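You operate a simulated robot arm through the tools that you are given. There is no shell and no other tool. Be economical: measure what you need, move in short steps, check, and stop when the job is done.

Carry out the task below with a simulated robot arm. There is one attempt and no reset: what you move stays moved.

## Task
Take the carton that says "pins" from the fourth shelf from the bottom of the blue rack and leave it on the middle shelf of the grey rack. Put the green scoop from the second shelf from the bottom of the blue rack on the bottom shelf of the blue rack and the blue scoop on the middle shelf of the blue rack. Take the tray from the lower shelf of the measuring bench and leave it on the middle shelf of the spares rack. Take the brush from the measuring bench and leave it on the middle shelf of the spares rack. Take the steel cup with the smallest size on its label from the measuring bench and put it on the lower shelf of the measuring bench. Open the grey bin lid. Do these in any order.

It is judged by the outcome, as a careful person would: the job done as asked, and still so three seconds after it is handed in. It fails if anything else is knocked over, pushed out of place, dropped, spilled or broken. Lids that push on must go on centred and level and be pressed home; caps that screw on are set level and turned clockwise until they are tight.

## Robot
A 7-joint arm with a three-finger gripper on a trunk, on a base that drives. Base frame: it is fixed to the floor where the robot stands at the start and does not move with it; the origin is under the middle of the robot, x ahead of it, y to its left, z up; the surface under the hand at the start is at about z = 0.96. Lengths are in m, angles in degrees, forces in N, time in s.
With the tool pointing down near the work surface it reaches from about 0.1 to 0.88 m from the robot's upright axis, wherever it stands. Its first joint turns from -166.0 to 166.0 degrees. Places, roughly: bottom shelf of the blue rack [0.7, -0.2, 0.1]; brush (16x5x8 cm) [-4.1, 5.5, 0.8]; carton [0.75, 0, 1.5]; grey bin lid [-12.1, -2, 0.5]; lower shelf of the measuring bench [-3.5, 5.6, 0.2]; middle shelf of the blue rack [0.7, -0.2, 1]; middle shelf of the grey rack [0.7, 1, 1]; middle shelf of the spares rack [-5.6, 3.7, 0.3]; scoop [0.75, -0.25, 0.5]; steel cup [-3.5, 5.5, 0.75]; tray (15x11x3 cm) [-3.8, 5.7, 0.2]. Payload 2.69 kg.
The TCP is the grasp point between the finger pads, 0.029 m short of the fingertips. In the tool frame z runs along the fingers and y along their closing line. The gripper opens to 0.12 m. The gripper's body begins 0.078 m behind the TCP.
Orientation is that of the tool frame in the base frame, as a unit quaternion [x, y, z, w]. With the fingers straight down and closing along the base's y, the tool's x points along the base's -x, its y along +y and its z along -z.

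## Interface
- The arm moves only by the tool send_rows. Its argument "rows" is a list of rows, each a list of 6 numbers: the shift along the base's x, y, z in units of 40 mm (1.0 is 40 mm), then the turn, a rotation vector about the base's x, y, z in units of 4 degrees (1.0 is 4 degrees). In form: [[tx, ty, tz, wx, wy, wz], ...]. A call has 1 to 20 rows; each row shifts and turns the commanded pose from where the row before left it. "fingers" is the finger opening in m, from 0 to 0.12, set as the call begins (left out, the last holds). A call with a number of a shift or a turn outside -1 to 1 is refused whole. A row lasts 0.2 s, in which the tool goes at most 0.05 m and 8.6 degrees; a call with a longer step from one row to the next is refused whole, and so is a gripper value outside its range. A pose out of reach is approached as far as the arm can. The call stops where the force on the tool passes 40 N (or 10 N more than at its start, if that is more) or the arm is blocked; 0.2 s more then pass. The fingers move at their own pace and stop on an object; they squeeze with about 26 N. The grip force told is the motor's: it shows also when the fingers shut on nothing. Time passes only in rows, and 0.2 s behind the last, so rows that do not move let the fingers close. It gives the time, the measured TCP pose, the force on the tool (base axes), the opening and the grip force at its end, in the units of the frame above (readings bear some noise), with the torque about the TCP (base axes, N m) and any sound that the robot's microphone picked up, and new pictures: "pictures" is both (left out), scene, wrist or none.
- Cameras (640 x 400 px; columns grow to the right, rows downward): "scene" is now at [0.2453, 0.002, 1.3082]; the picture's right is [0.04, -1.00, 0.00], its down [-0.53, -0.02, -0.85] and it looks along [0.85, 0.03, -0.53] (base axes); focal length 214 px, centre (320, 200). "wrist" rides on the gripper at [0.063, 0, -0.104] in the tool frame; the picture's right is [0.00, 1.00, 0.00], its down [-0.83, 0.00, -0.56] and it looks along [-0.56, 0.00, 0.83] (tool axes); focal length 275 px, centre (320, 200). There is no depth. A picture from a camera that has moved, and an enlarged one, comes with that camera's place and axes in the base frame and with its lens.
- raise_lower(by): slides the trunk up (or, below 0, down) by that many m; the arm and the scene camera ride with it, the base frame stays. It gives what a move gives, with no picture.
- drive_base(legs): drives the robot by 1 to 6 legs, each [ahead, left, turn to the left] in m, m and degrees, along the robot's own axes; the way and the turn of a leg run together, so that a leg with both is an arc; at most 1.5 m and 180 degrees a leg. The arm and the cameras ride along, it lands a little off, and it stops where it bumps. It gives what a move gives, and a new picture of the scene camera.
- aim_head(pan, tilt): turns the head with the scene camera to pan (to the left, within 86 degrees either way) and tilt (down, from -29 to 69), counted from straight ahead of the robot. It gives what a move gives, and a new picture of the scene camera.
- zoom(camera, box): a new picture of the part [left, top, right, bottom] of that camera's present view, enlarged. The clock stands still meanwhile.
- finish_job(): hands the job in; it is judged then, once.

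Work in short steps. Places have to be worked out from the pictures, the camera data and where the tool is seen: move nearer, look again, correct. Check each grasp and each placing, and mend what went wrong. You have 196 turns and 260 pictures in all, those below and enlarged ones among them. Open the gripper and draw the arm clear of the work before you hand the job in, unless the task says otherwise; then end with one line.

The tools are called after "Emit:" as a command line: name --pt "numbers of a row" for each row, then --argument value for the rest, lists and objects as JSON in quotes. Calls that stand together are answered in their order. send_rows: Moves the arm, as the interface text tells. Its arguments: {"type":"object","properties":{"rows":{"type":"array"},"fingers":{"type":"number"},"pictures":{"type":"string","enum":["both","scene","wrist","none"]}},"required":["rows"]} The other tools are called the same way: raise_lower (by) slides the trunk up or down; drive_base (legs) drives the base; aim_head (pan, tilt) turns the head that bears the scene camera; zoom (camera, box) takes an enlarged picture of a part of a camera's view; finish_job () hands the job in.

At the start:

```text
time: 0.0
ee_pos: [0.5614, -0.1199, 1.0]
tcp_rot: [0.001, 1.0, 0.0, 0.001]
contact_force: [-0.1, 0.2, 0.0]
ft_torque: [0.01, 0.0, -0.01]
grip_width: 0.1199
finger_force: 0.0
trunk travel left (down, up): [-0.55, 0.063]
robot x, y, heading: [0.0029, 0.0013, -0.1]
head pan, tilt: [2.3, 31.8]
```

scene: 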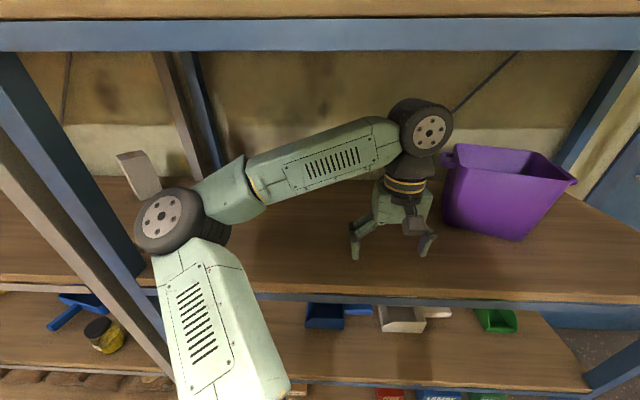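
wrist: 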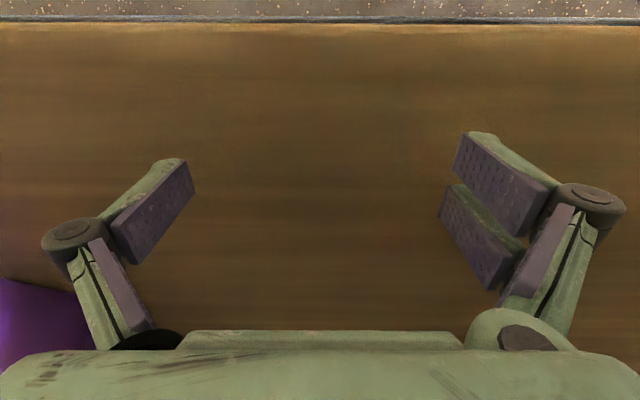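

I'll look up at the fourth shelf of the blue rack first.

Emit:
aim_head --pan 0 --tilt -15

Emit:
aim_head --pan 50 --tilt 10

Emit:
aim_head --pan -10 --tilt 60

```text
time: 1.1
ee_pos: [0.5607, -0.1192, 0.999]
tcp_rot: [0.0, 1.0, 0.0, 0.0]
contact_force: [0.5, 0.0, 0.0]
ft_torque: [0.04, 0.03, -0.05]
grip_width: 0.1202
finger_force: 0.0
trunk travel left (down, up): [-0.55, 0.063]
robot x, y, heading: [-0.0043, 0.0007, 0.2]
head pan, tilt: [0.0, -15.0]
camera scene: at [0.2362, -0.0017, 1.3818], right [0.0, -1.0, 0.0], down [0.26, 0.0, -0.97], along [0.97, 0.0, 0.26], focal length 214 px, centre (320, 200)
```

scene: 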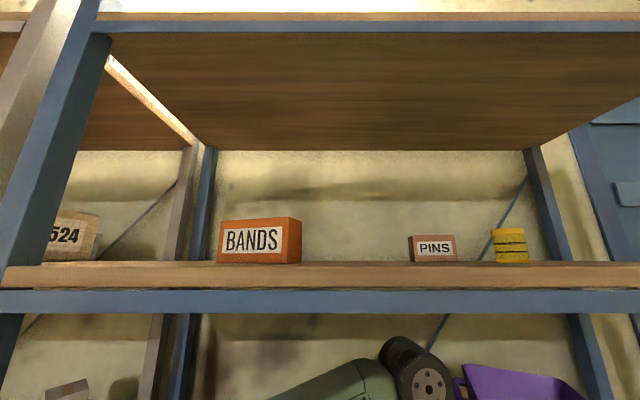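

```text
time: 2.3
ee_pos: [0.561, -0.1198, 1.0004]
tcp_rot: [-0.001, 1.0, 0.0, 0.0]
contact_force: [0.3, -0.3, 0.7]
ft_torque: [0.0, 0.02, -0.03]
grip_width: 0.1198
finger_force: 0.0
trunk travel left (down, up): [-0.55, 0.063]
robot x, y, heading: [-0.0027, -0.0006, -0.2]
head pan, tilt: [50.0, 10.0]
camera scene: at [0.2155, 0.0695, 1.3434], right [0.77, -0.64, 0.0], down [-0.11, -0.13, -0.98], along [0.63, 0.75, -0.17], focal length 214 px, centre (320, 200)
```

scene: 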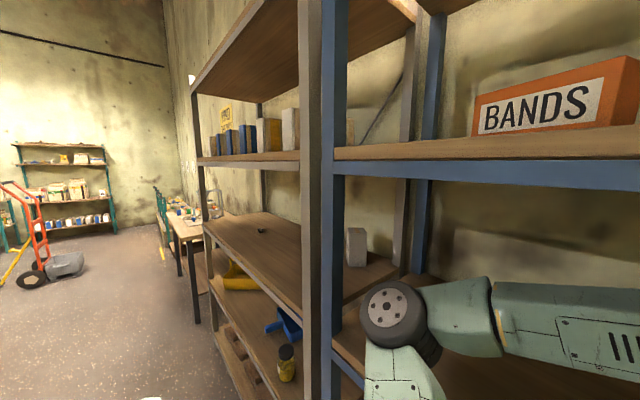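

```text
time: 3.6
ee_pos: [0.5612, -0.1198, 1.0002]
tcp_rot: [0.0, 1.0, 0.0, -0.001]
contact_force: [0.4, 0.1, 0.0]
ft_torque: [-0.01, -0.03, 0.01]
grip_width: 0.1199
finger_force: 0.1
trunk travel left (down, up): [-0.55, 0.063]
robot x, y, heading: [-0.001, -0.0003, 0.0]
head pan, tilt: [-10.0, 60.0]
camera scene: at [0.2214, -0.0132, 1.269], right [-0.17, -0.98, 0.0], down [-0.85, 0.15, -0.5], along [0.49, -0.09, -0.87], focal length 214 px, centre (320, 200)
```

scene: 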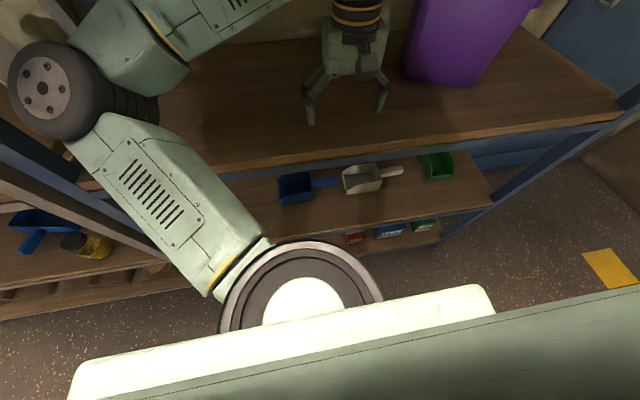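

The PINS carton is on the fourth shelf, right side. I'll back the robot out so the arm is clear of the rack, then raise and look.

Emit:
drive_base --legs '[[-0.5, 0, 0]]'

Emit:
raise_lower --by 0.063

Emit:
aim_head --pan -10 --tilt 5

```text
time: 6.6
ee_pos: [0.0624, -0.1189, 0.9998]
tcp_rot: [-0.001, 1.0, 0.0, 0.0]
contact_force: [-0.7, 0.6, -0.5]
ft_torque: [0.0, -0.01, -0.01]
grip_width: 0.12
finger_force: 0.1
trunk travel left (down, up): [-0.55, 0.063]
robot x, y, heading: [-0.4986, -0.0007, -0.1]
head pan, tilt: [-10.0, 60.0]
camera scene: at [-0.278, -0.0133, 1.269], right [-0.17, -0.98, 0.0], down [-0.85, 0.15, -0.5], along [0.49, -0.09, -0.87], focal length 214 px, centre (320, 200)
```

scene: 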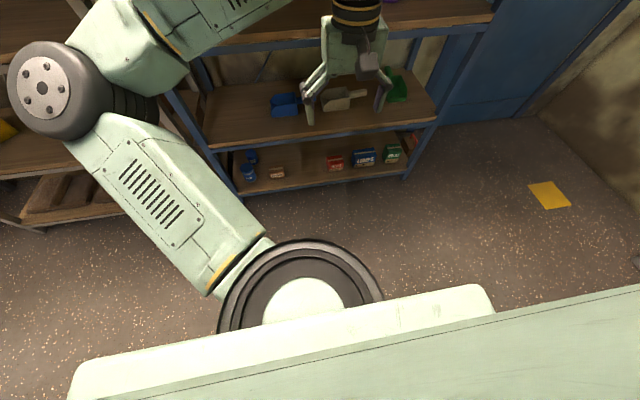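

```text
time: 7.6
ee_pos: [0.0621, -0.1179, 1.0628]
tcp_rot: [-0.001, 1.0, 0.0, 0.0]
contact_force: [-0.3, -0.7, -0.7]
ft_torque: [0.03, 0.0, 0.0]
grip_width: 0.1202
finger_force: 0.1
trunk travel left (down, up): [-0.613, 0.0]
robot x, y, heading: [-0.5009, -0.0021, -0.1]
head pan, tilt: [-10.0, 60.0]
```

```text
time: 8.8
ee_pos: [0.0626, -0.1186, 1.063]
tcp_rot: [-0.001, 1.0, 0.0, 0.0]
contact_force: [-0.8, 0.0, 0.3]
ft_torque: [0.0, 0.04, -0.01]
grip_width: 0.1197
finger_force: 0.0
trunk travel left (down, up): [-0.613, 0.0]
robot x, y, heading: [-0.5014, -0.0001, 0.0]
head pan, tilt: [-10.0, 5.0]
camera scene: at [-0.2529, -0.0177, 1.4144], right [-0.17, -0.98, 0.0], down [-0.09, 0.02, -1.0], along [0.98, -0.17, -0.09], focal length 214 px, centre (320, 200)
```

scene: 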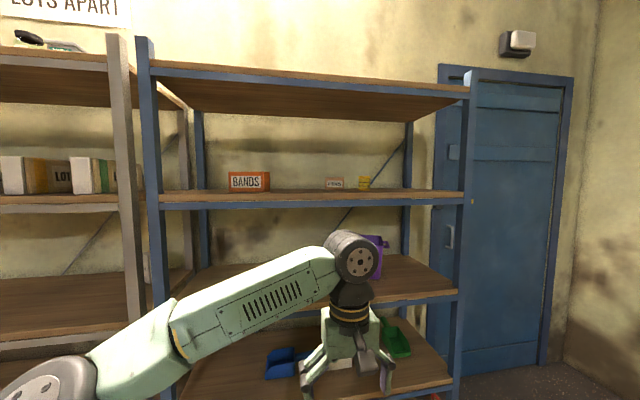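

Emit:
zoom --camera "scene" --box '[220, 150, 400, 260]'

```text
3.56 times, centred on (310, 205) of scene
camera zoom: at [-0.2529, -0.0177, 1.4144], right [-0.17, -0.98, 0.0], down [-0.09, 0.02, -1.0], along [0.98, -0.17, -0.09], focal length 763 px, centre (356, 182)
```

zoom: 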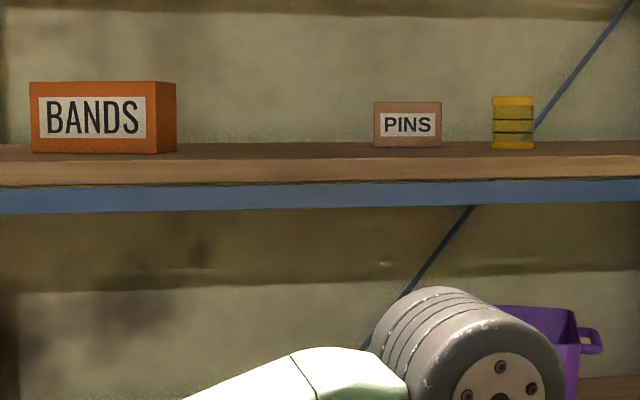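

PINS triangulates to about x≈0.755 (front), y≈-0.263, shelf z≈1.37, 9 cm wide, 6 cm tall. I'll pose the arm in free space with a 30° forward tilt and then drive it in.

Emit:
send_rows --pt "0.4 0.25 0.83 0 -0.625 0" --pt "0.4 0.25 0.83 0 -0.625 0" --pt "0.4 0.25 0.83 0 -0.625 0" --pt "0.4 0.25 0.83 0 -0.625 0" --pt "0.4 0.25 0.83 0 -0.625 0" --pt "0.4 0.25 0.83 0 -0.625 0" --pt "0.4 0.25 0.83 0 -0.625 0" --pt "0.4 0.25 0.83 0 -0.625 0" --pt "0.4 0.25 0.83 0 -0.625 0" --pt "0.4 0.25 0.83 0 -0.625 0" --pt "0.4 0.25 0.83 0 -0.625 0" --pt "0.4 0.25 0.83 0 -0.625 0" --fingers 0.12 --pictures "both"

```text
time: 11.4
ee_pos: [0.2651, 0.0224, 1.3341]
tcp_rot: [0.0, 0.965, -0.002, 0.262]
contact_force: [0.3, -0.6, 0.5]
ft_torque: [0.01, 0.02, 0.0]
grip_width: 0.12
finger_force: 0.1
out of reach, approached as far as the arm can: row 6, 7, 8, 9, 10, 11, 12
trunk travel left (down, up): [-0.613, 0.0]
robot x, y, heading: [-0.5021, 0.0004, 0.3]
head pan, tilt: [-10.0, 5.0]
camera scene: at [-0.2528, -0.0177, 1.4144], right [-0.17, -0.98, 0.0], down [-0.09, 0.02, -1.0], along [0.98, -0.17, -0.09], focal length 214 px, centre (320, 200)
camera wrist: at [0.1599, 0.0225, 1.3926], right [0.0, 1.0, -0.01], down [0.44, 0.01, 0.9], along [0.9, 0.0, -0.44], focal length 275 px, centre (320, 200)
```

scene: 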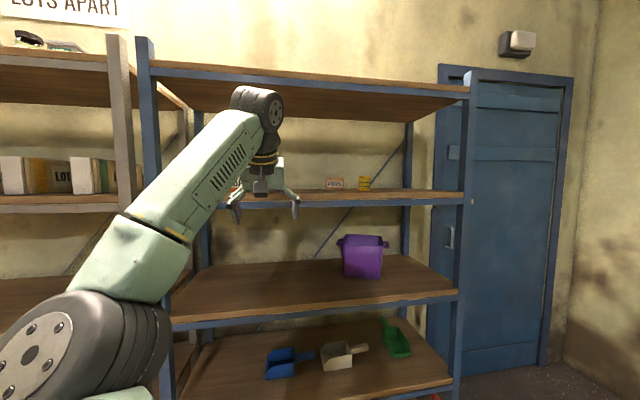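
wrist: 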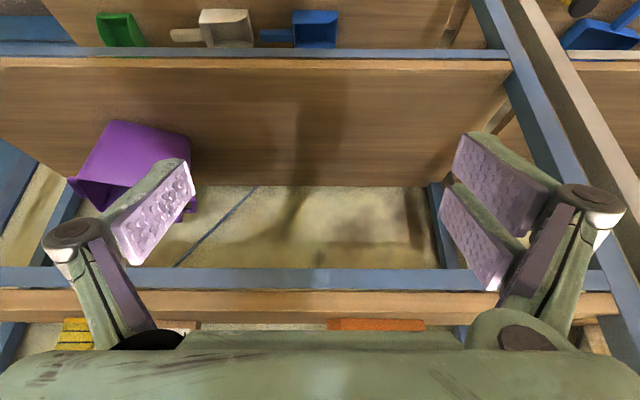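

The reach is limited at 30°; I'll tilt to 45° and pull closer.

Emit:
send_rows --pt "-0.6 0 0 0 -0.75 0" --pt "-0.6 0 0 0 -0.75 0" --pt "-0.6 0 0 0 -0.75 0" --pt "-0.6 0 0 0 -0.75 0" --pt "-0.6 0 0 0 -0.75 0" --pictures "none"

```text
time: 12.6
ee_pos: [0.1453, 0.0223, 1.3348]
tcp_rot: [0.0, 0.924, -0.001, 0.383]
contact_force: [0.3, -0.7, -0.6]
ft_torque: [-0.02, 0.02, 0.01]
grip_width: 0.1197
finger_force: 0.0
trunk travel left (down, up): [-0.613, 0.0]
robot x, y, heading: [-0.4987, -0.0018, 0.2]
head pan, tilt: [-10.0, 5.0]
```

Now raise to z≈1.44.

Emit:
send_rows --pt "0 -0.2 0.9 0 0 0" --pt "0 -0.2 0.9 0 0 0" --pt "0 -0.16 0.9 0 0 0" --pictures "scene"

```text
time: 13.4
ee_pos: [0.155, 0.0185, 1.3908]
tcp_rot: [0.001, 0.923, -0.002, 0.384]
contact_force: [0.2, -0.9, 0.0]
ft_torque: [0.02, 0.01, 0.0]
grip_width: 0.12
finger_force: 0.0
out of reach, approached as far as the arm can: row 2, 3
trunk travel left (down, up): [-0.613, 0.0]
robot x, y, heading: [-0.5024, -0.0019, -0.1]
head pan, tilt: [-10.0, 5.0]
camera scene: at [-0.2528, -0.0179, 1.4144], right [-0.17, -0.98, 0.0], down [-0.09, 0.02, -1.0], along [0.98, -0.17, -0.09], focal length 214 px, centre (320, 200)
```

scene: 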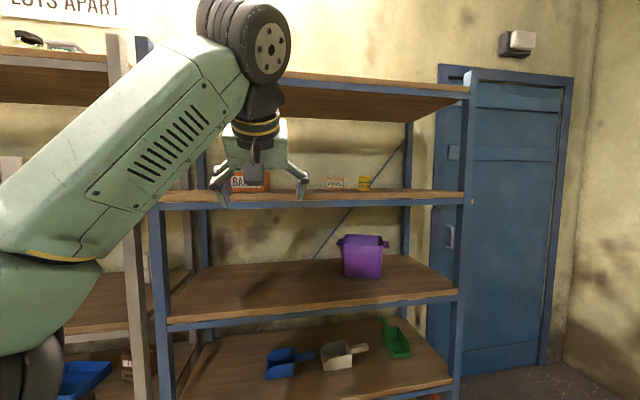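

I'll pull in closer and see how high it can go.

Emit:
send_rows --pt "-0.8 -0.1 0 0 0 0" --pt "-0.8 -0.1 0 0 0 0" --pt "-0.8 -0.1 0 0 0 0" --pt "0 0 0.6 0 0 0" --pt "0 0 0.6 0 0 0" --pt "0 0 0.6 0 0 0" --pictures "none"

```text
time: 14.8
ee_pos: [0.0719, 0.0396, 1.3842]
tcp_rot: [0.0, 0.923, -0.001, 0.384]
contact_force: [0.3, 0.2, 0.2]
ft_torque: [-0.01, -0.01, -0.01]
grip_width: 0.1201
finger_force: 0.1
out of reach, approached as far as the arm can: row 1, 2, 3, 4, 5, 6
trunk travel left (down, up): [-0.613, 0.0]
robot x, y, heading: [-0.4947, -0.0025, 0.0]
head pan, tilt: [-10.0, 5.0]
```

Limited by a joint rather than reach; tilt further (to 60°) and retry raising.

Emit:
send_rows --pt "0.4 -0.2 0 0 -0.75 0" --pt "0.4 -0.2 0 0 -0.75 0" --pt "0.4 -0.2 0 0 -0.75 0" --pt "0.4 -0.2 0 0 -0.75 0" --pt "0.4 -0.2 0 0 -0.75 0" --pt "0 0 0.4 0 0 0" --pt "0 0 0.4 0 0 0" --pt "0 0 0.4 0 0 0" --pictures "none"

```text
time: 16.6
ee_pos: [0.1517, -0.0009, 1.4322]
tcp_rot: [0.0, 0.866, -0.001, 0.5]
contact_force: [-0.4, -0.8, 0.4]
ft_torque: [0.01, 0.0, 0.01]
grip_width: 0.12
finger_force: 0.1
trunk travel left (down, up): [-0.613, 0.0]
robot x, y, heading: [-0.5015, -0.0009, 0.2]
head pan, tilt: [-10.0, 5.0]
```

Good: z=1.432 with 60° tilt works. Drive sideways to line up with the carton, then ahead in two legs, stopping short.

Emit:
drive_base --legs '[[0, -0.262, 0], [0.4, 0, 0]]'

Emit:
send_rows --pt "0 0 0.2 0 0 0" --pictures "wrist"

```text
time: 21.4
ee_pos: [0.5492, -0.2596, 1.4312]
tcp_rot: [-0.004, 0.867, 0.002, 0.499]
contact_force: [-0.9, 0.9, 0.1]
ft_torque: [0.02, -0.01, 0.02]
grip_width: 0.1199
finger_force: 0.0
trunk travel left (down, up): [-0.613, 0.0]
robot x, y, heading: [-0.1004, -0.2623, 0.8]
head pan, tilt: [-10.0, 5.0]
camera scene: at [0.1463, -0.279, 1.4143], right [-0.16, -0.99, 0.0], down [-0.09, 0.01, -1.0], along [0.98, -0.16, -0.09], focal length 214 px, centre (320, 200)
```

scene: 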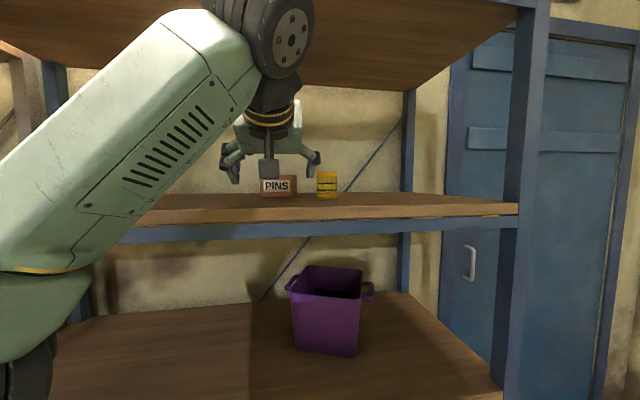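

```text
time: 21.8
ee_pos: [0.5487, -0.2582, 1.4401]
tcp_rot: [-0.003, 0.866, 0.001, 0.5]
contact_force: [0.0, -0.5, -0.1]
ft_torque: [-0.03, 0.03, 0.01]
grip_width: 0.1198
finger_force: 0.0
trunk travel left (down, up): [-0.613, 0.0]
robot x, y, heading: [-0.1009, -0.2644, 0.6]
head pan, tilt: [-10.0, 5.0]
camera wrist: at [0.4283, -0.2603, 1.4375], right [-0.01, 1.0, -0.01], down [-0.07, 0.0, 1.0], along [1.0, 0.01, 0.07], focal length 275 px, centre (320, 200)
```

wrist: 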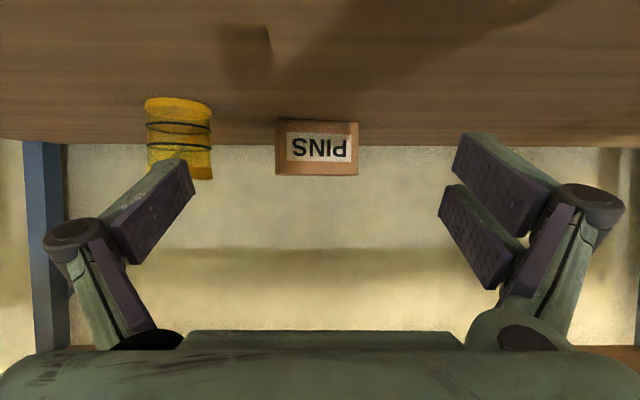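

Well lined up (carton centre y≈-0.261). Drive 0.1 ahead, then extend with the arm.

Emit:
drive_base --legs '[[0.1, 0, -0.6]]'

Emit:
send_rows --pt "0 0 -0.25 0 0 0" --pt "0.5 0 -0.25 0 0 0" --pictures "wrist"

```text
time: 22.9
ee_pos: [0.6499, -0.2649, 1.4401]
tcp_rot: [0.0, 0.867, 0.0, 0.499]
contact_force: [0.4, -0.7, -0.2]
ft_torque: [0.01, 0.03, -0.01]
grip_width: 0.1199
finger_force: 0.2
trunk travel left (down, up): [-0.613, 0.0]
robot x, y, heading: [-0.0014, -0.2604, 0.1]
head pan, tilt: [-10.0, 5.0]
camera scene: at [0.246, -0.281, 1.4142], right [-0.17, -0.98, 0.0], down [-0.09, 0.02, -1.0], along [0.98, -0.17, -0.09], focal length 214 px, centre (320, 200)
```

scene: 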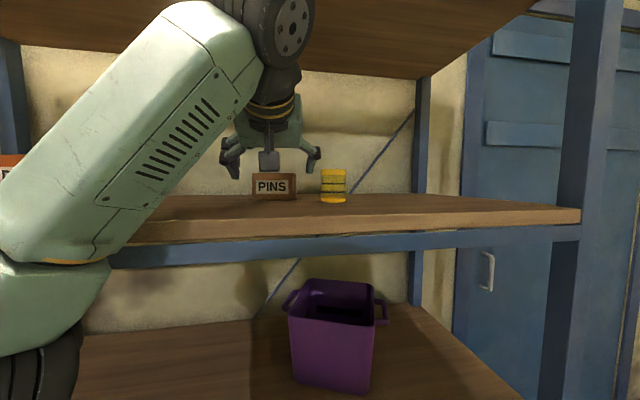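

```text
time: 23.5
ee_pos: [0.6686, -0.265, 1.4189]
tcp_rot: [0.001, 0.866, -0.002, 0.499]
contact_force: [0.2, 0.6, 0.1]
ft_torque: [0.01, -0.02, 0.02]
grip_width: 0.1198
finger_force: 0.1
trunk travel left (down, up): [-0.613, 0.0]
robot x, y, heading: [-0.0028, -0.2652, -0.0]
head pan, tilt: [-10.0, 5.0]
camera wrist: at [0.5476, -0.2649, 1.4177], right [0.0, 1.0, -0.01], down [-0.07, 0.01, 1.0], along [1.0, 0.0, 0.07], focal length 275 px, centre (320, 200)
```

wrist: 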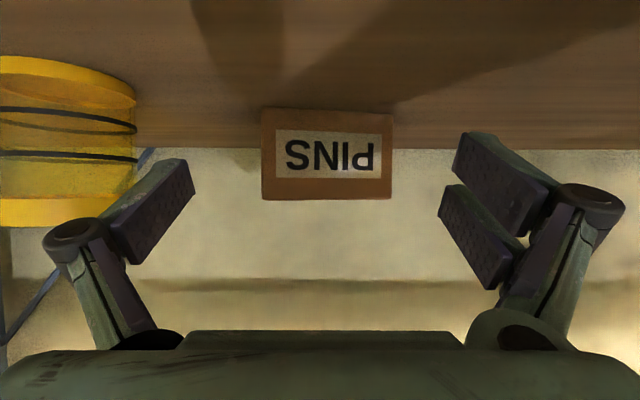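

Carton centre y≈-0.260, front x≈0.758, 10 cm wide. Shift +5 mm in y and advance to x≈0.785.

Emit:
send_rows --pt "0.2 0.13 0 0 0 0" --pt "0.6 0 0 0 0 0" --pt "0.6 0 0 0 0 0" --pt "0.5 0 0 0 0 0" --pt "0.5 0 0 0 0 0" --pt "0.5 0 0 0 0 0" --pictures "wrist"

```text
time: 25.1
ee_pos: [0.7491, -0.2465, 1.4409]
tcp_rot: [-0.006, 0.857, 0.005, 0.515]
contact_force: [-0.5, 0.8, -1.0]
ft_torque: [-0.04, 0.0, -0.01]
grip_width: 0.1202
finger_force: 0.1
trunk travel left (down, up): [-0.613, 0.0]
robot x, y, heading: [-0.01, -0.2615, 0.2]
head pan, tilt: [-10.0, 5.0]
stopped in row 6: the arm was blocked; the commanded pose is now the measured one
camera wrist: at [0.6284, -0.2487, 1.4347], right [-0.02, 1.0, 0.0], down [-0.1, 0.0, 0.99], along [0.99, 0.02, 0.1], focal length 275 px, centre (320, 200)
```

wrist: 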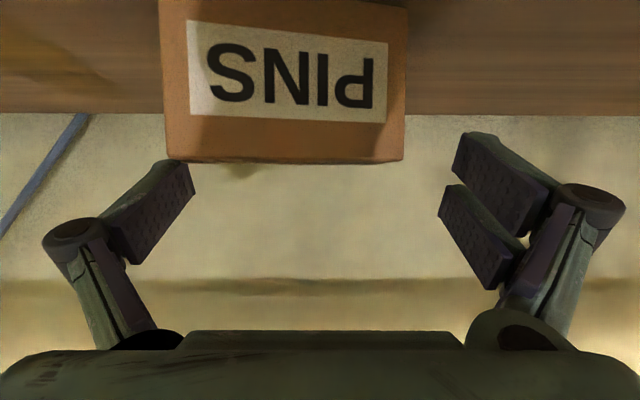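

The arm got blocked by something not at the tool; look at the scene.

Emit:
aim_head --pan 20 --tilt 5

```text
time: 26.1
ee_pos: [0.7491, -0.2473, 1.4434]
tcp_rot: [-0.007, 0.857, 0.004, 0.515]
contact_force: [-0.3, -0.2, 0.4]
ft_torque: [0.02, -0.01, 0.01]
grip_width: 0.12
finger_force: 0.1
trunk travel left (down, up): [-0.613, 0.0]
robot x, y, heading: [-0.0008, -0.2631, 0.1]
head pan, tilt: [20.0, 5.0]
camera scene: at [0.2122, -0.2311, 1.4188], right [0.34, -0.94, 0.01], down [-0.06, -0.03, -1.0], along [0.94, 0.34, -0.07], focal length 214 px, centre (320, 200)
```

scene: 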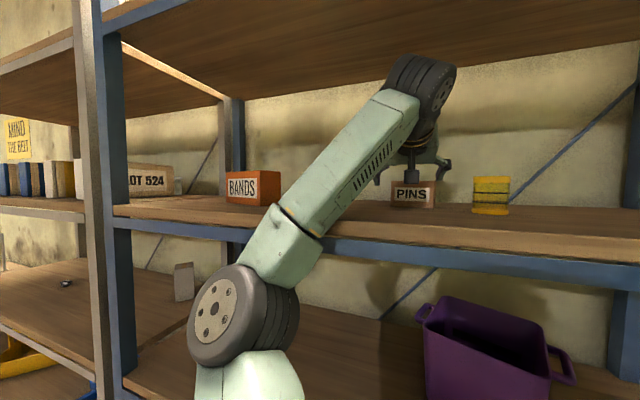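

The forearm touches the shelf edge because the elbow sits to the left. I'll back out, move the base to the right so the arm reaches in diagonally (elbow swings back from the rack), and retry.

Emit:
send_rows --pt "-0.8 0 0 0 0 0" --pt "-0.8 0 0 0 0 0" --pt "-0.7 0 0 0.2 -0.3 -0.2" --pictures "none"

Emit:
drive_base --legs '[[-0.25, 0, 0], [0, -0.29, 0]]'

Emit:
send_rows --pt "0 0.9 0 0 0 0" --pt "0 0.9 0 0 0 0" --pt "0 0.9 0 0 0 0" --pt "0 0.9 0 0 0 0" --pt "0 0.9 0 0 0 0" --pt "0 0.9 0 0 0 0" --pt "0 0.9 0 0 0 0" --pt "0 0.9 0 0 0 0" --pictures "scene"

```text
time: 26.9
ee_pos: [0.6844, -0.2527, 1.4245]
tcp_rot: [0.006, 0.858, 0.004, 0.513]
contact_force: [-0.3, -0.3, 0.5]
ft_torque: [-0.01, 0.02, 0.05]
grip_width: 0.1199
finger_force: 0.0
trunk travel left (down, up): [-0.613, 0.0]
robot x, y, heading: [-0.0052, -0.2612, 0.4]
head pan, tilt: [20.0, 5.0]
```

```text
time: 31.1
ee_pos: [0.4373, -0.5489, 1.425]
tcp_rot: [0.008, 0.859, 0.003, 0.513]
contact_force: [-0.1, -0.7, 1.1]
ft_torque: [-0.03, 0.0, 0.06]
grip_width: 0.12
finger_force: 0.1
trunk travel left (down, up): [-0.613, 0.0]
robot x, y, heading: [-0.2494, -0.5553, -0.0]
head pan, tilt: [20.0, 5.0]
camera scene: at [-0.0085, -0.5261, 1.4145], right [0.34, -0.94, 0.0], down [-0.08, -0.03, -1.0], along [0.94, 0.34, -0.09], focal length 214 px, centre (320, 200)
```

scene: 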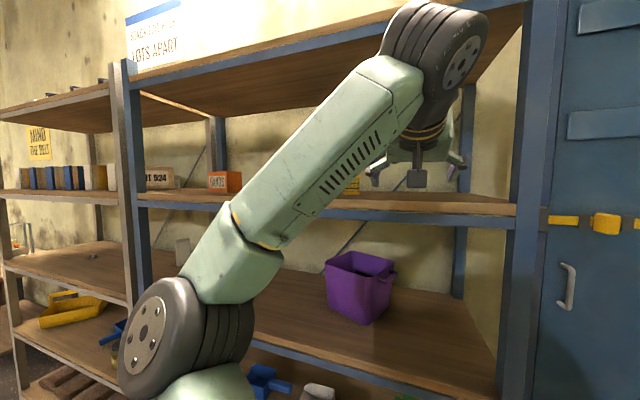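

```text
time: 32.9
ee_pos: [0.4479, -0.2845, 1.4131]
tcp_rot: [0.013, 0.861, -0.01, 0.509]
contact_force: [-0.3, -0.5, 0.5]
ft_torque: [0.03, 0.0, -0.01]
grip_width: 0.1203
finger_force: 0.1
out of reach, approached as far as the arm can: row 8
trunk travel left (down, up): [-0.613, 0.0]
robot x, y, heading: [-0.2509, -0.5586, -0.2]
head pan, tilt: [20.0, 5.0]
camera scene: at [-0.0086, -0.5263, 1.4145], right [0.34, -0.94, 0.0], down [-0.08, -0.03, -1.0], along [0.94, 0.34, -0.09], focal length 214 px, centre (320, 200)
```

scene: 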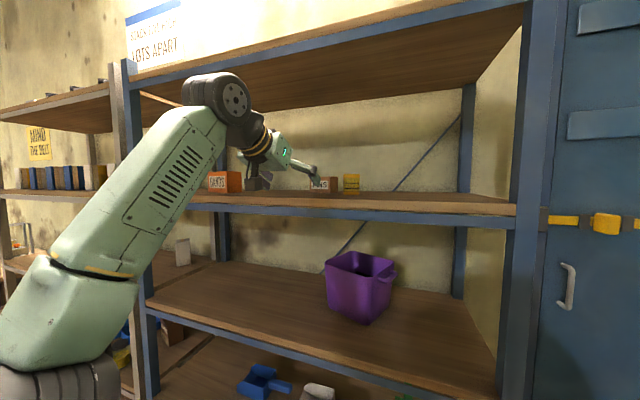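

Elbow is now well back. Small yaw fix, then drive left 2.5 cm and ahead to a standoff.

Emit:
send_rows --pt "-0.1 -0.1 0.2 0 0 0.47" --pictures "none"

Emit:
drive_base --legs '[[0, 0.027, 0.2], [0.22, 0, 0]]'

Emit:
send_rows --pt "0 0 0.05 0 0 0" --pictures "wrist"

```text
time: 33.3
ee_pos: [0.4472, -0.282, 1.4125]
tcp_rot: [-0.007, 0.862, -0.016, 0.506]
contact_force: [-0.2, -0.7, 1.0]
ft_torque: [0.05, 0.01, -0.02]
grip_width: 0.1201
finger_force: 0.0
trunk travel left (down, up): [-0.613, 0.0]
robot x, y, heading: [-0.25, -0.5538, 0.0]
head pan, tilt: [20.0, 5.0]
```

```text
time: 35.5
ee_pos: [0.6597, -0.2402, 1.4117]
tcp_rot: [-0.016, 0.861, -0.015, 0.508]
contact_force: [-0.3, -0.2, 0.6]
ft_torque: [0.01, -0.02, -0.03]
grip_width: 0.1199
finger_force: 0.1
trunk travel left (down, up): [-0.613, 0.0]
robot x, y, heading: [-0.0313, -0.5277, 0.1]
head pan, tilt: [20.0, 5.0]
camera scene: at [0.2111, -0.4958, 1.4143], right [0.35, -0.94, 0.0], down [-0.08, -0.03, -1.0], along [0.93, 0.35, -0.09], focal length 214 px, centre (320, 200)
```

scene: 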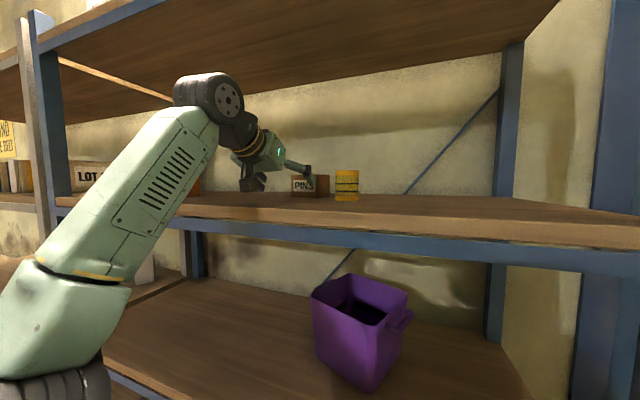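

```text
time: 35.9
ee_pos: [0.6601, -0.2379, 1.4088]
tcp_rot: [-0.018, 0.861, -0.021, 0.508]
contact_force: [0.1, 0.1, -0.2]
ft_torque: [0.03, 0.0, 0.0]
grip_width: 0.1198
finger_force: 0.1
trunk travel left (down, up): [-0.613, 0.0]
robot x, y, heading: [-0.0304, -0.5314, 0.2]
head pan, tilt: [20.0, 5.0]
camera wrist: at [0.5396, -0.239, 1.4057], right [-0.01, 1.0, -0.06], down [-0.08, 0.06, 0.99], along [1.0, 0.02, 0.08], focal length 275 px, centre (320, 200)
```

wrist: 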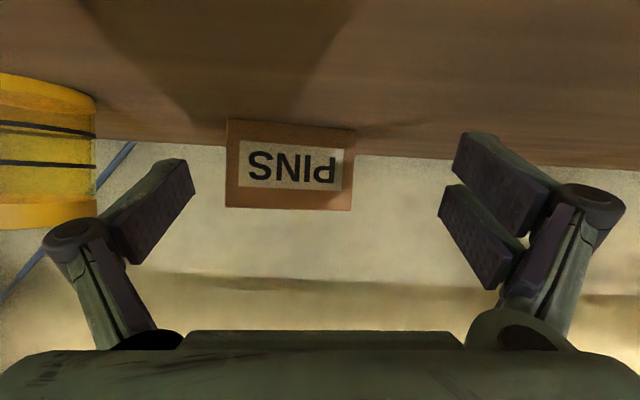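

Shift right 2 cm, correct the 3.4° roll and raise slightly.

Emit:
send_rows --pt "-0.1 -0.3 0 0 0 0" --pt "0 -0.27 0.1 0.43 0 0" --pt "0 0 0.1 0.43 0 0" --pictures "wrist"

```text
time: 36.7
ee_pos: [0.6623, -0.2511, 1.4044]
tcp_rot: [-0.008, 0.863, -0.014, 0.506]
contact_force: [0.3, 0.4, -0.5]
ft_torque: [-0.04, 0.01, -0.01]
grip_width: 0.1201
finger_force: 0.0
trunk travel left (down, up): [-0.613, 0.0]
robot x, y, heading: [-0.0323, -0.5277, 0.2]
head pan, tilt: [20.0, 5.0]
camera wrist: at [0.5409, -0.2512, 1.4013], right [0.0, 1.0, -0.04], down [-0.08, 0.04, 1.0], along [1.0, 0.0, 0.08], focal length 275 px, centre (320, 200)
```

wrist: 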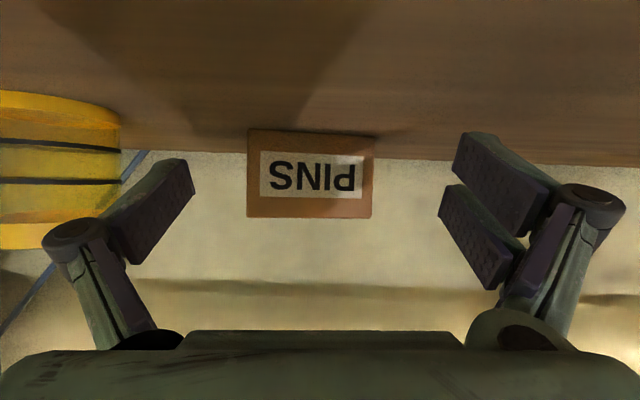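

Pull the arm in 5 cm to get away from the limit, raising and levelling.

Emit:
send_rows --pt "-0.6 -0.1 0.1 0 0 0" --pt "-0.6 -0.1 0.1 0.3 0 0" --pt "0 0 0.2 0.3 0 0" --pictures "none"

```text
time: 37.5
ee_pos: [0.6445, -0.3085, 1.4146]
tcp_rot: [0.053, 0.862, -0.036, 0.503]
contact_force: [0.0, 0.0, -0.2]
ft_torque: [-0.01, -0.02, -0.03]
grip_width: 0.12
finger_force: 0.0
trunk travel left (down, up): [-0.613, 0.0]
robot x, y, heading: [-0.0342, -0.5312, 0.1]
head pan, tilt: [20.0, 5.0]
stopped in row 3: the arm was blocked; the commanded pose is now the measured one
```

Blocked again with an odd shift; look at where the arm is.

Emit:
aim_head --pan 35 --tilt 10

Emit:
send_rows --pt "0 0 0 0 0 0" --pictures "wrist"

```text
time: 38.2
ee_pos: [0.6444, -0.3088, 1.4141]
tcp_rot: [0.052, 0.861, -0.034, 0.504]
contact_force: [0.1, 0.2, 0.0]
ft_torque: [0.0, 0.0, 0.02]
grip_width: 0.12
finger_force: 0.1
trunk travel left (down, up): [-0.613, 0.0]
robot x, y, heading: [-0.0314, -0.5277, 0.0]
head pan, tilt: [35.0, 10.0]
camera scene: at [0.2002, -0.4741, 1.4064], right [0.58, -0.82, 0.0], down [-0.14, -0.1, -0.98], along [0.8, 0.57, -0.17], focal length 214 px, centre (320, 200)
```

scene: 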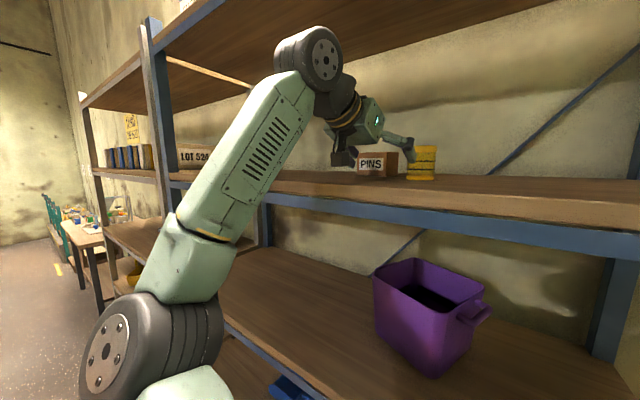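

```text
time: 38.6
ee_pos: [0.6432, -0.3095, 1.4144]
tcp_rot: [0.052, 0.862, -0.035, 0.504]
contact_force: [-0.6, 0.1, -0.5]
ft_torque: [0.0, 0.03, 0.03]
grip_width: 0.1198
finger_force: 0.0
trunk travel left (down, up): [-0.613, 0.0]
robot x, y, heading: [-0.027, -0.529, 0.6]
head pan, tilt: [35.0, 10.0]
camera wrist: at [0.5241, -0.2945, 1.4113], right [0.12, 0.99, -0.01], down [-0.08, 0.02, 1.0], along [0.99, -0.12, 0.08], focal length 275 px, centre (320, 200)
```

wrist: 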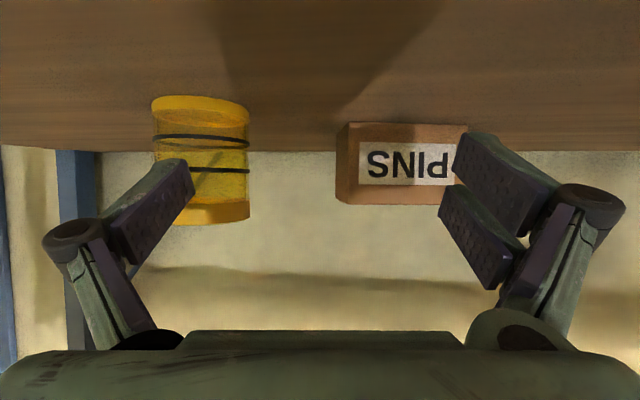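

The arm was simply near full stretch. I'll back out, shorten the reach (rel ≈0.6, 0.22), level the tool, then drive in closer.

Emit:
drive_base --legs '[[-0.25, 0, 0]]'

Emit:
send_rows --pt "-0.6 0 0 0 0 0" --pt "-0.6 0 0 0 0 0" --pt "-0.5 0 0.1 0 0 0.6" --pt "0 0 0.1 0 0 0.6" --pt "0 0 0.1 0 0 0.5" --pictures "scene"

```text
time: 40.4
ee_pos: [0.3996, -0.3125, 1.4145]
tcp_rot: [0.055, 0.861, -0.037, 0.504]
contact_force: [-0.9, 0.1, -0.6]
ft_torque: [0.0, -0.02, -0.02]
grip_width: 0.1197
finger_force: 0.0
trunk travel left (down, up): [-0.613, 0.0]
robot x, y, heading: [-0.2722, -0.5309, 0.2]
head pan, tilt: [35.0, 10.0]
camera scene: at [-0.0441, -0.476, 1.4066], right [0.57, -0.82, 0.0], down [-0.14, -0.1, -0.98], along [0.81, 0.57, -0.17], focal length 214 px, centre (320, 200)
```

scene: 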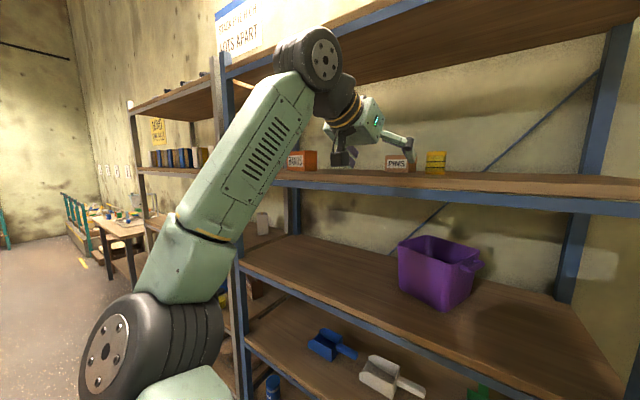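

```text
time: 41.6
ee_pos: [0.3402, -0.2966, 1.4108]
tcp_rot: [-0.007, 0.865, -0.032, 0.502]
contact_force: [-0.9, 0.8, -0.1]
ft_torque: [0.01, 0.03, 0.0]
grip_width: 0.1199
finger_force: 0.1
trunk travel left (down, up): [-0.613, 0.0]
robot x, y, heading: [-0.2754, -0.5261, 0.3]
head pan, tilt: [35.0, 10.0]
camera scene: at [-0.0434, -0.4759, 1.4064], right [0.57, -0.82, 0.0], down [-0.14, -0.1, -0.98], along [0.81, 0.57, -0.17], focal length 214 px, centre (320, 200)
```

scene: 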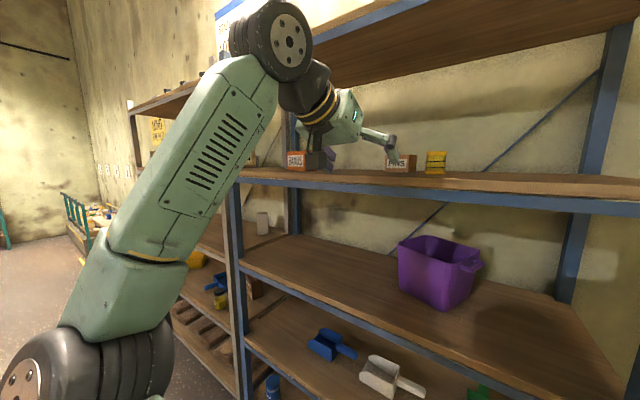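

The forearm would still meet the shelf edge when reaching deep. New plan: from the straight-ahead pose, pinch just the front ~2 cm of the carton, drag it to the shelf's front, and regrip. Re-pose the arm first.

Emit:
send_rows --pt "0.1 -0.8 0 0 0 0" --pt "0.1 -0.8 0 0 0 0" --pt "0.1 -0.8 0 0.2 0 0" --pt "0.1 -0.8 0 0.3 0 0.1" --pt "0.1 -0.8 0.1 0.3 0 0.2" --pt "0.1 -0.7 0.2 0 0 0" --pictures "none"

```text
time: 42.5
ee_pos: [0.3464, -0.3406, 1.4011]
tcp_rot: [-0.039, 0.86, -0.068, 0.504]
contact_force: [-0.2, 0.2, -0.8]
ft_torque: [0.02, 0.03, 0.0]
grip_width: 0.12
finger_force: 0.1
trunk travel left (down, up): [-0.613, 0.0]
robot x, y, heading: [-0.2721, -0.5285, -0.2]
head pan, tilt: [35.0, 10.0]
stopped in row 4: the arm was blocked; the commanded pose is now the measured one
```

A joint limit again; go lower first, level the tool, shift over, then rise.

Emit:
send_rows --pt "-0.3 0 -0.8 0 0 0" --pt "-0.3 0 -0.8 0 0 0" --pt "-0.3 0 -0.8 0.6 0 0" --pt "0 -0.4 0 0.6 0 0" --pt "0 -0.6 0 0.6 0 0" --pt "0 -0.6 0 0.4 0 0" --pt "0 -0.8 0 0 0 0" --pt "0 -0.8 0 0 0 0" --pictures "scene"

```text
time: 44.3
ee_pos: [0.3093, -0.4687, 1.3076]
tcp_rot: [-0.002, 0.862, -0.002, 0.507]
contact_force: [1.2, -0.4, -0.1]
ft_torque: [-0.01, -0.02, 0.01]
grip_width: 0.1199
finger_force: 0.1
trunk travel left (down, up): [-0.613, 0.0]
robot x, y, heading: [-0.276, -0.531, 0.0]
head pan, tilt: [35.0, 10.0]
camera scene: at [-0.0434, -0.4762, 1.4064], right [0.57, -0.82, 0.0], down [-0.14, -0.1, -0.98], along [0.81, 0.57, -0.17], focal length 214 px, centre (320, 200)
```

scene: 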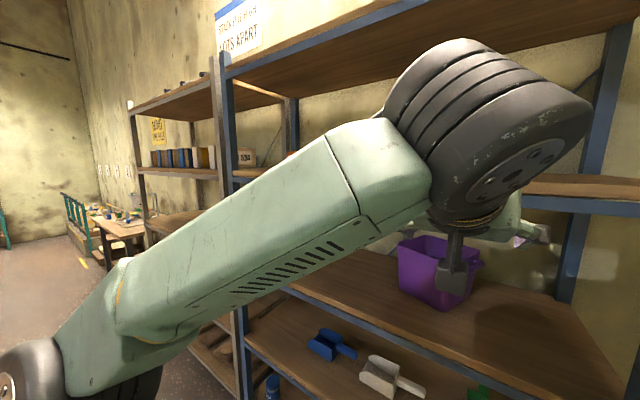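

Now raise and extend gradually.

Emit:
aim_head --pan -5 --tilt 5

Emit:
send_rows --pt "0.4 -0.2 0.5 0 0 0" --pt "0.4 -0.2 0.5 0 0 0" --pt "0.4 -0.1 0.5 0 0 0" --pt "0.4 0 0.5 0 0 0" --pt "0 0 0.5 0 0 0" --pictures "scene"

```text
time: 45.4
ee_pos: [0.3098, -0.468, 1.3073]
tcp_rot: [0.0, 0.863, -0.001, 0.506]
contact_force: [0.2, -0.3, -0.2]
ft_torque: [-0.01, -0.01, 0.0]
grip_width: 0.1199
finger_force: 0.0
trunk travel left (down, up): [-0.613, 0.0]
robot x, y, heading: [-0.2767, -0.5247, -0.2]
head pan, tilt: [-5.0, 5.0]
camera scene: at [-0.028, -0.5372, 1.4145], right [-0.09, -1.0, 0.0], down [-0.09, 0.01, -1.0], along [0.99, -0.08, -0.09], focal length 214 px, centre (320, 200)
```

scene: 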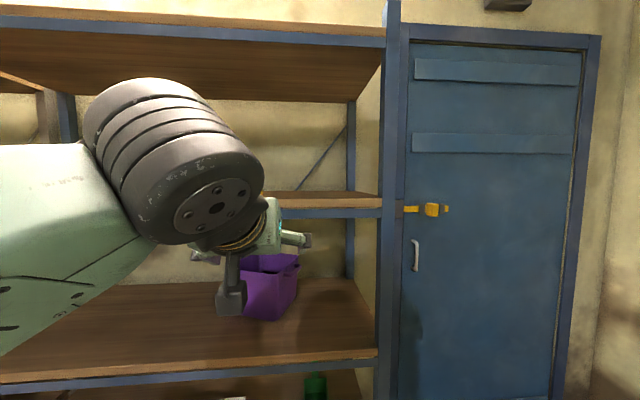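

```text
time: 46.2
ee_pos: [0.3651, -0.4406, 1.3558]
tcp_rot: [-0.038, 0.863, -0.065, 0.499]
contact_force: [0.7, -0.9, 0.7]
ft_torque: [0.01, 0.01, -0.01]
grip_width: 0.12
finger_force: 0.0
trunk travel left (down, up): [-0.613, 0.0]
robot x, y, heading: [-0.2768, -0.5277, -0.1]
head pan, tilt: [-5.0, 5.0]
stopped in row 4: the arm was blocked; the commanded pose is now the measured one
camera scene: at [-0.0277, -0.5373, 1.4144], right [-0.09, -1.0, 0.0], down [-0.09, 0.01, -1.0], along [0.99, -0.09, -0.09], focal length 214 px, centre (320, 200)
```

scene: 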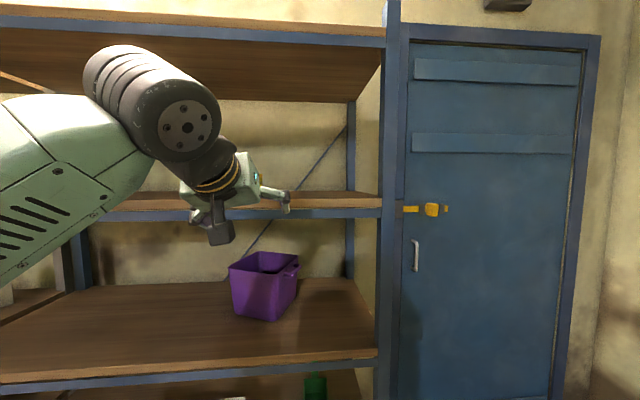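

I've drifted into a joint limit. Go back to the original tool-down posture to recover the good configuration.

Emit:
send_rows --pt "-0.2 -0.3 -0.9 0 0 0" --pt "-0.2 -0.3 -0.9 0.5 0 0" --pt "-0.12 -0.32 -0.6 0.6 0 0" --pt "-0.12 -0.32 -0.6 0.6 0 0" --pt "-0.12 -0.32 -0.6 0.5 0.9 0" --pt "-0.12 -0.32 -0.4 0 0.94 0" --pt "-0.12 -0.32 -0.4 0 0.94 0" --pt "-0.12 -0.32 -0.4 0 0.94 0" --pt "-0.12 -0.32 -0.4 0 0.94 0" --pt "-0.12 -0.32 -0.4 0 0.94 0" --pt "-0.12 -0.32 -0.4 0 0.94 0" --pt "-0.12 -0.32 -0.4 0 0.94 0" --pt "-0.12 -0.32 -0.4 0 0.94 0" --pt "-0.12 -0.32 -0.3 0 0.94 0" --pt "0 -0.32 0 0 0.94 0" --pt "0 -0.32 0 0 0.94 0" --pt "0 0 0 0 0.94 0" --pt "0 0 0 0 0.94 0" --pt "0 0 0 0 0.94 0" --pt "0 0 0 0 0.94 0" --pictures "scene"

```text
time: 50.4
ee_pos: [0.2906, -0.6445, 1.0717]
tcp_rot: [0.001, 1.0, 0.002, 0.0]
contact_force: [0.2, 0.0, -0.3]
ft_torque: [-0.02, -0.03, -0.01]
grip_width: 0.12
finger_force: 0.1
trunk travel left (down, up): [-0.613, 0.0]
robot x, y, heading: [-0.2739, -0.5286, 0.1]
head pan, tilt: [-5.0, 5.0]
camera scene: at [-0.0278, -0.5372, 1.4144], right [-0.09, -1.0, 0.0], down [-0.09, 0.01, -1.0], along [0.99, -0.09, -0.09], focal length 214 px, centre (320, 200)
```

scene: 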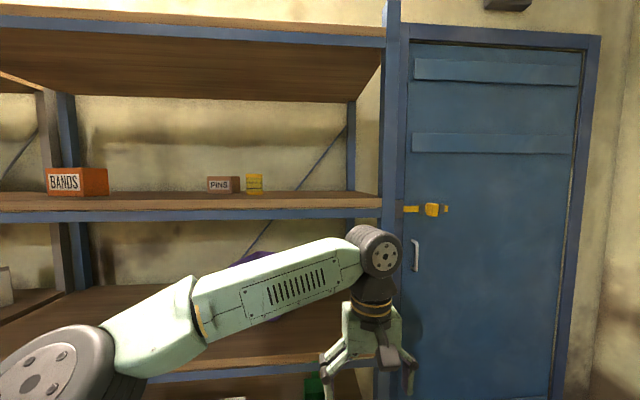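

Recovered. Drive left so the carton is straight ahead, and tilt/lift linearly to the earlier good pose.

Emit:
drive_base --legs '[[0, 0.25, 0]]'

Emit:
send_rows --pt "0.07 0.145 0.4 0 -0.75 0" --pt "0.07 0.145 0.4 0 -0.75 0" --pt "0.07 0.145 0.4 0 -0.75 0" --pt "0.07 0.145 0.4 0 -0.75 0" --pt "0.07 0.145 0.4 0 -0.75 0" --pt "0.07 0.145 0.4 0 -0.75 0" --pt "0.07 0.145 0.4 0 -0.75 0" --pt "0.07 0.145 0.4 0 -0.75 0" --pt "0.07 0.145 0.4 0 -0.75 0" --pt "0.07 0.145 0.4 0 -0.75 0" --pt "0.07 0.145 0.45 0 -0.75 0" --pt "0.07 0.145 0.45 0 -0.75 0" --pt "0.07 0.145 0.45 0 -0.75 0" --pt "0.07 0.145 0.45 0 -0.75 0" --pt "0.07 0.145 0.45 0 -0.75 0" --pt "0.07 0.145 0.45 0 -0.75 0" --pt "0.07 0.145 0.45 0 -0.75 0" --pt "0.07 0.145 0.45 0 -0.75 0" --pt "0.07 0.145 0.45 0 -0.75 0" --pt "0.07 0.145 0.45 0 -0.75 0" --pictures "none"

```text
time: 53.0
ee_pos: [0.2895, -0.3994, 1.0718]
tcp_rot: [0.004, 1.0, 0.002, 0.001]
contact_force: [0.6, 1.0, 0.3]
ft_torque: [-0.01, 0.02, 0.0]
grip_width: 0.1198
finger_force: 0.0
trunk travel left (down, up): [-0.613, 0.0]
robot x, y, heading: [-0.2752, -0.2802, -0.1]
head pan, tilt: [-5.0, 5.0]
camera scene: at [-0.0277, -0.2914, 1.4145], right [-0.09, -1.0, 0.0], down [-0.09, 0.01, -1.0], along [0.99, -0.09, -0.09], focal length 214 px, centre (320, 200)
```

scene: 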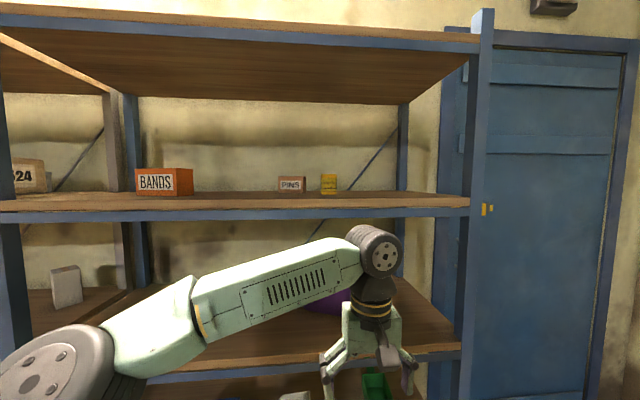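

```text
time: 57.2
ee_pos: [0.3452, -0.2819, 1.4127]
tcp_rot: [0.002, 0.865, 0.003, 0.501]
contact_force: [-0.3, -0.1, -0.7]
ft_torque: [0.01, -0.02, -0.05]
grip_width: 0.12
finger_force: 0.1
trunk travel left (down, up): [-0.613, 0.0]
robot x, y, heading: [-0.2731, -0.2777, -0.5]
head pan, tilt: [-5.0, 5.0]
```

Good pose. Drive in to a standoff, correcting y and heading.

Emit:
drive_base --legs '[[0.31, 0.021, 0.4]]'

Emit:
send_rows --pt "0.3 0 -0.1 0 0 0" --pictures "wrist"

```text
time: 59.2
ee_pos: [0.6528, -0.2574, 1.4111]
tcp_rot: [-0.002, 0.866, 0.006, 0.501]
contact_force: [0.9, 0.4, -0.7]
ft_torque: [0.03, 0.01, 0.01]
grip_width: 0.1202
finger_force: 0.0
trunk travel left (down, up): [-0.613, 0.0]
robot x, y, heading: [0.0294, -0.2596, -0.0]
head pan, tilt: [-5.0, 5.0]
camera scene: at [0.2806, -0.2686, 1.4143], right [-0.08, -1.0, 0.0], down [-0.09, 0.01, -1.0], along [0.99, -0.08, -0.09], focal length 214 px, centre (320, 200)
```

scene: 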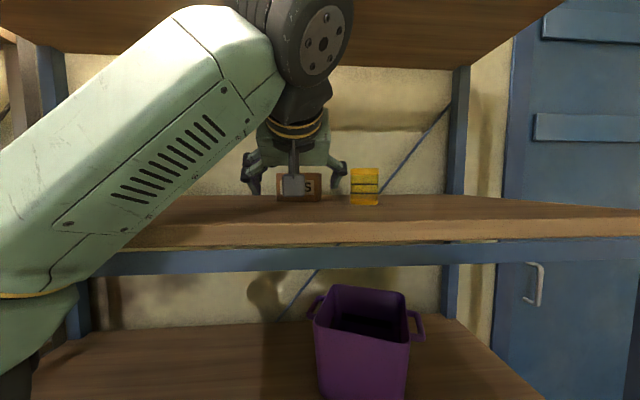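

```text
time: 59.6
ee_pos: [0.6655, -0.2557, 1.4083]
tcp_rot: [0.0, 0.866, 0.005, 0.501]
contact_force: [-0.1, -0.1, -0.2]
ft_torque: [0.01, 0.0, 0.0]
grip_width: 0.1202
finger_force: 0.0
trunk travel left (down, up): [-0.613, 0.0]
robot x, y, heading: [0.0349, -0.2646, 0.2]
head pan, tilt: [-5.0, 5.0]
camera wrist: at [0.5444, -0.2575, 1.4061], right [-0.01, 1.0, 0.01], down [-0.07, -0.01, 1.0], along [1.0, 0.01, 0.07], focal length 275 px, centre (320, 200)
```

wrist: 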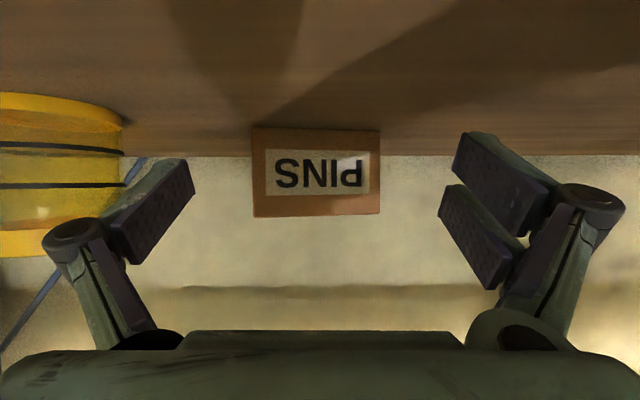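

Centred within 3 mm. Advance 9 cm in small steps so the fingertips overlap the carton's front ~2 cm.

Emit:
send_rows --pt "0.45 -0.07 0 0 0 0" --pt "0.45 0 0 0 0 0" --pt "0.45 0 0 0 0 0" --pt "0.45 0 0 0 0 0" --pt "0.45 0 0 0 0 0" --pictures "wrist"

```text
time: 61.0
ee_pos: [0.7285, -0.2514, 1.4232]
tcp_rot: [-0.004, 0.859, 0.01, 0.512]
contact_force: [-0.2, 0.0, -0.6]
ft_torque: [0.0, 0.03, 0.02]
grip_width: 0.1198
finger_force: 0.1
trunk travel left (down, up): [-0.613, 0.0]
robot x, y, heading: [0.0267, -0.2601, 0.4]
head pan, tilt: [-5.0, 5.0]
stopped in row 5: the arm was blocked; the commanded pose is now the measured one
camera wrist: at [0.6078, -0.2539, 1.4167], right [-0.02, 1.0, 0.01], down [-0.09, -0.01, 1.0], along [1.0, 0.02, 0.09], focal length 275 px, centre (320, 200)
```

wrist: 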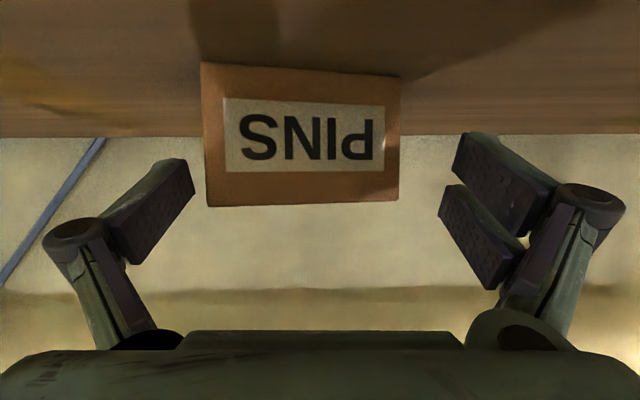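

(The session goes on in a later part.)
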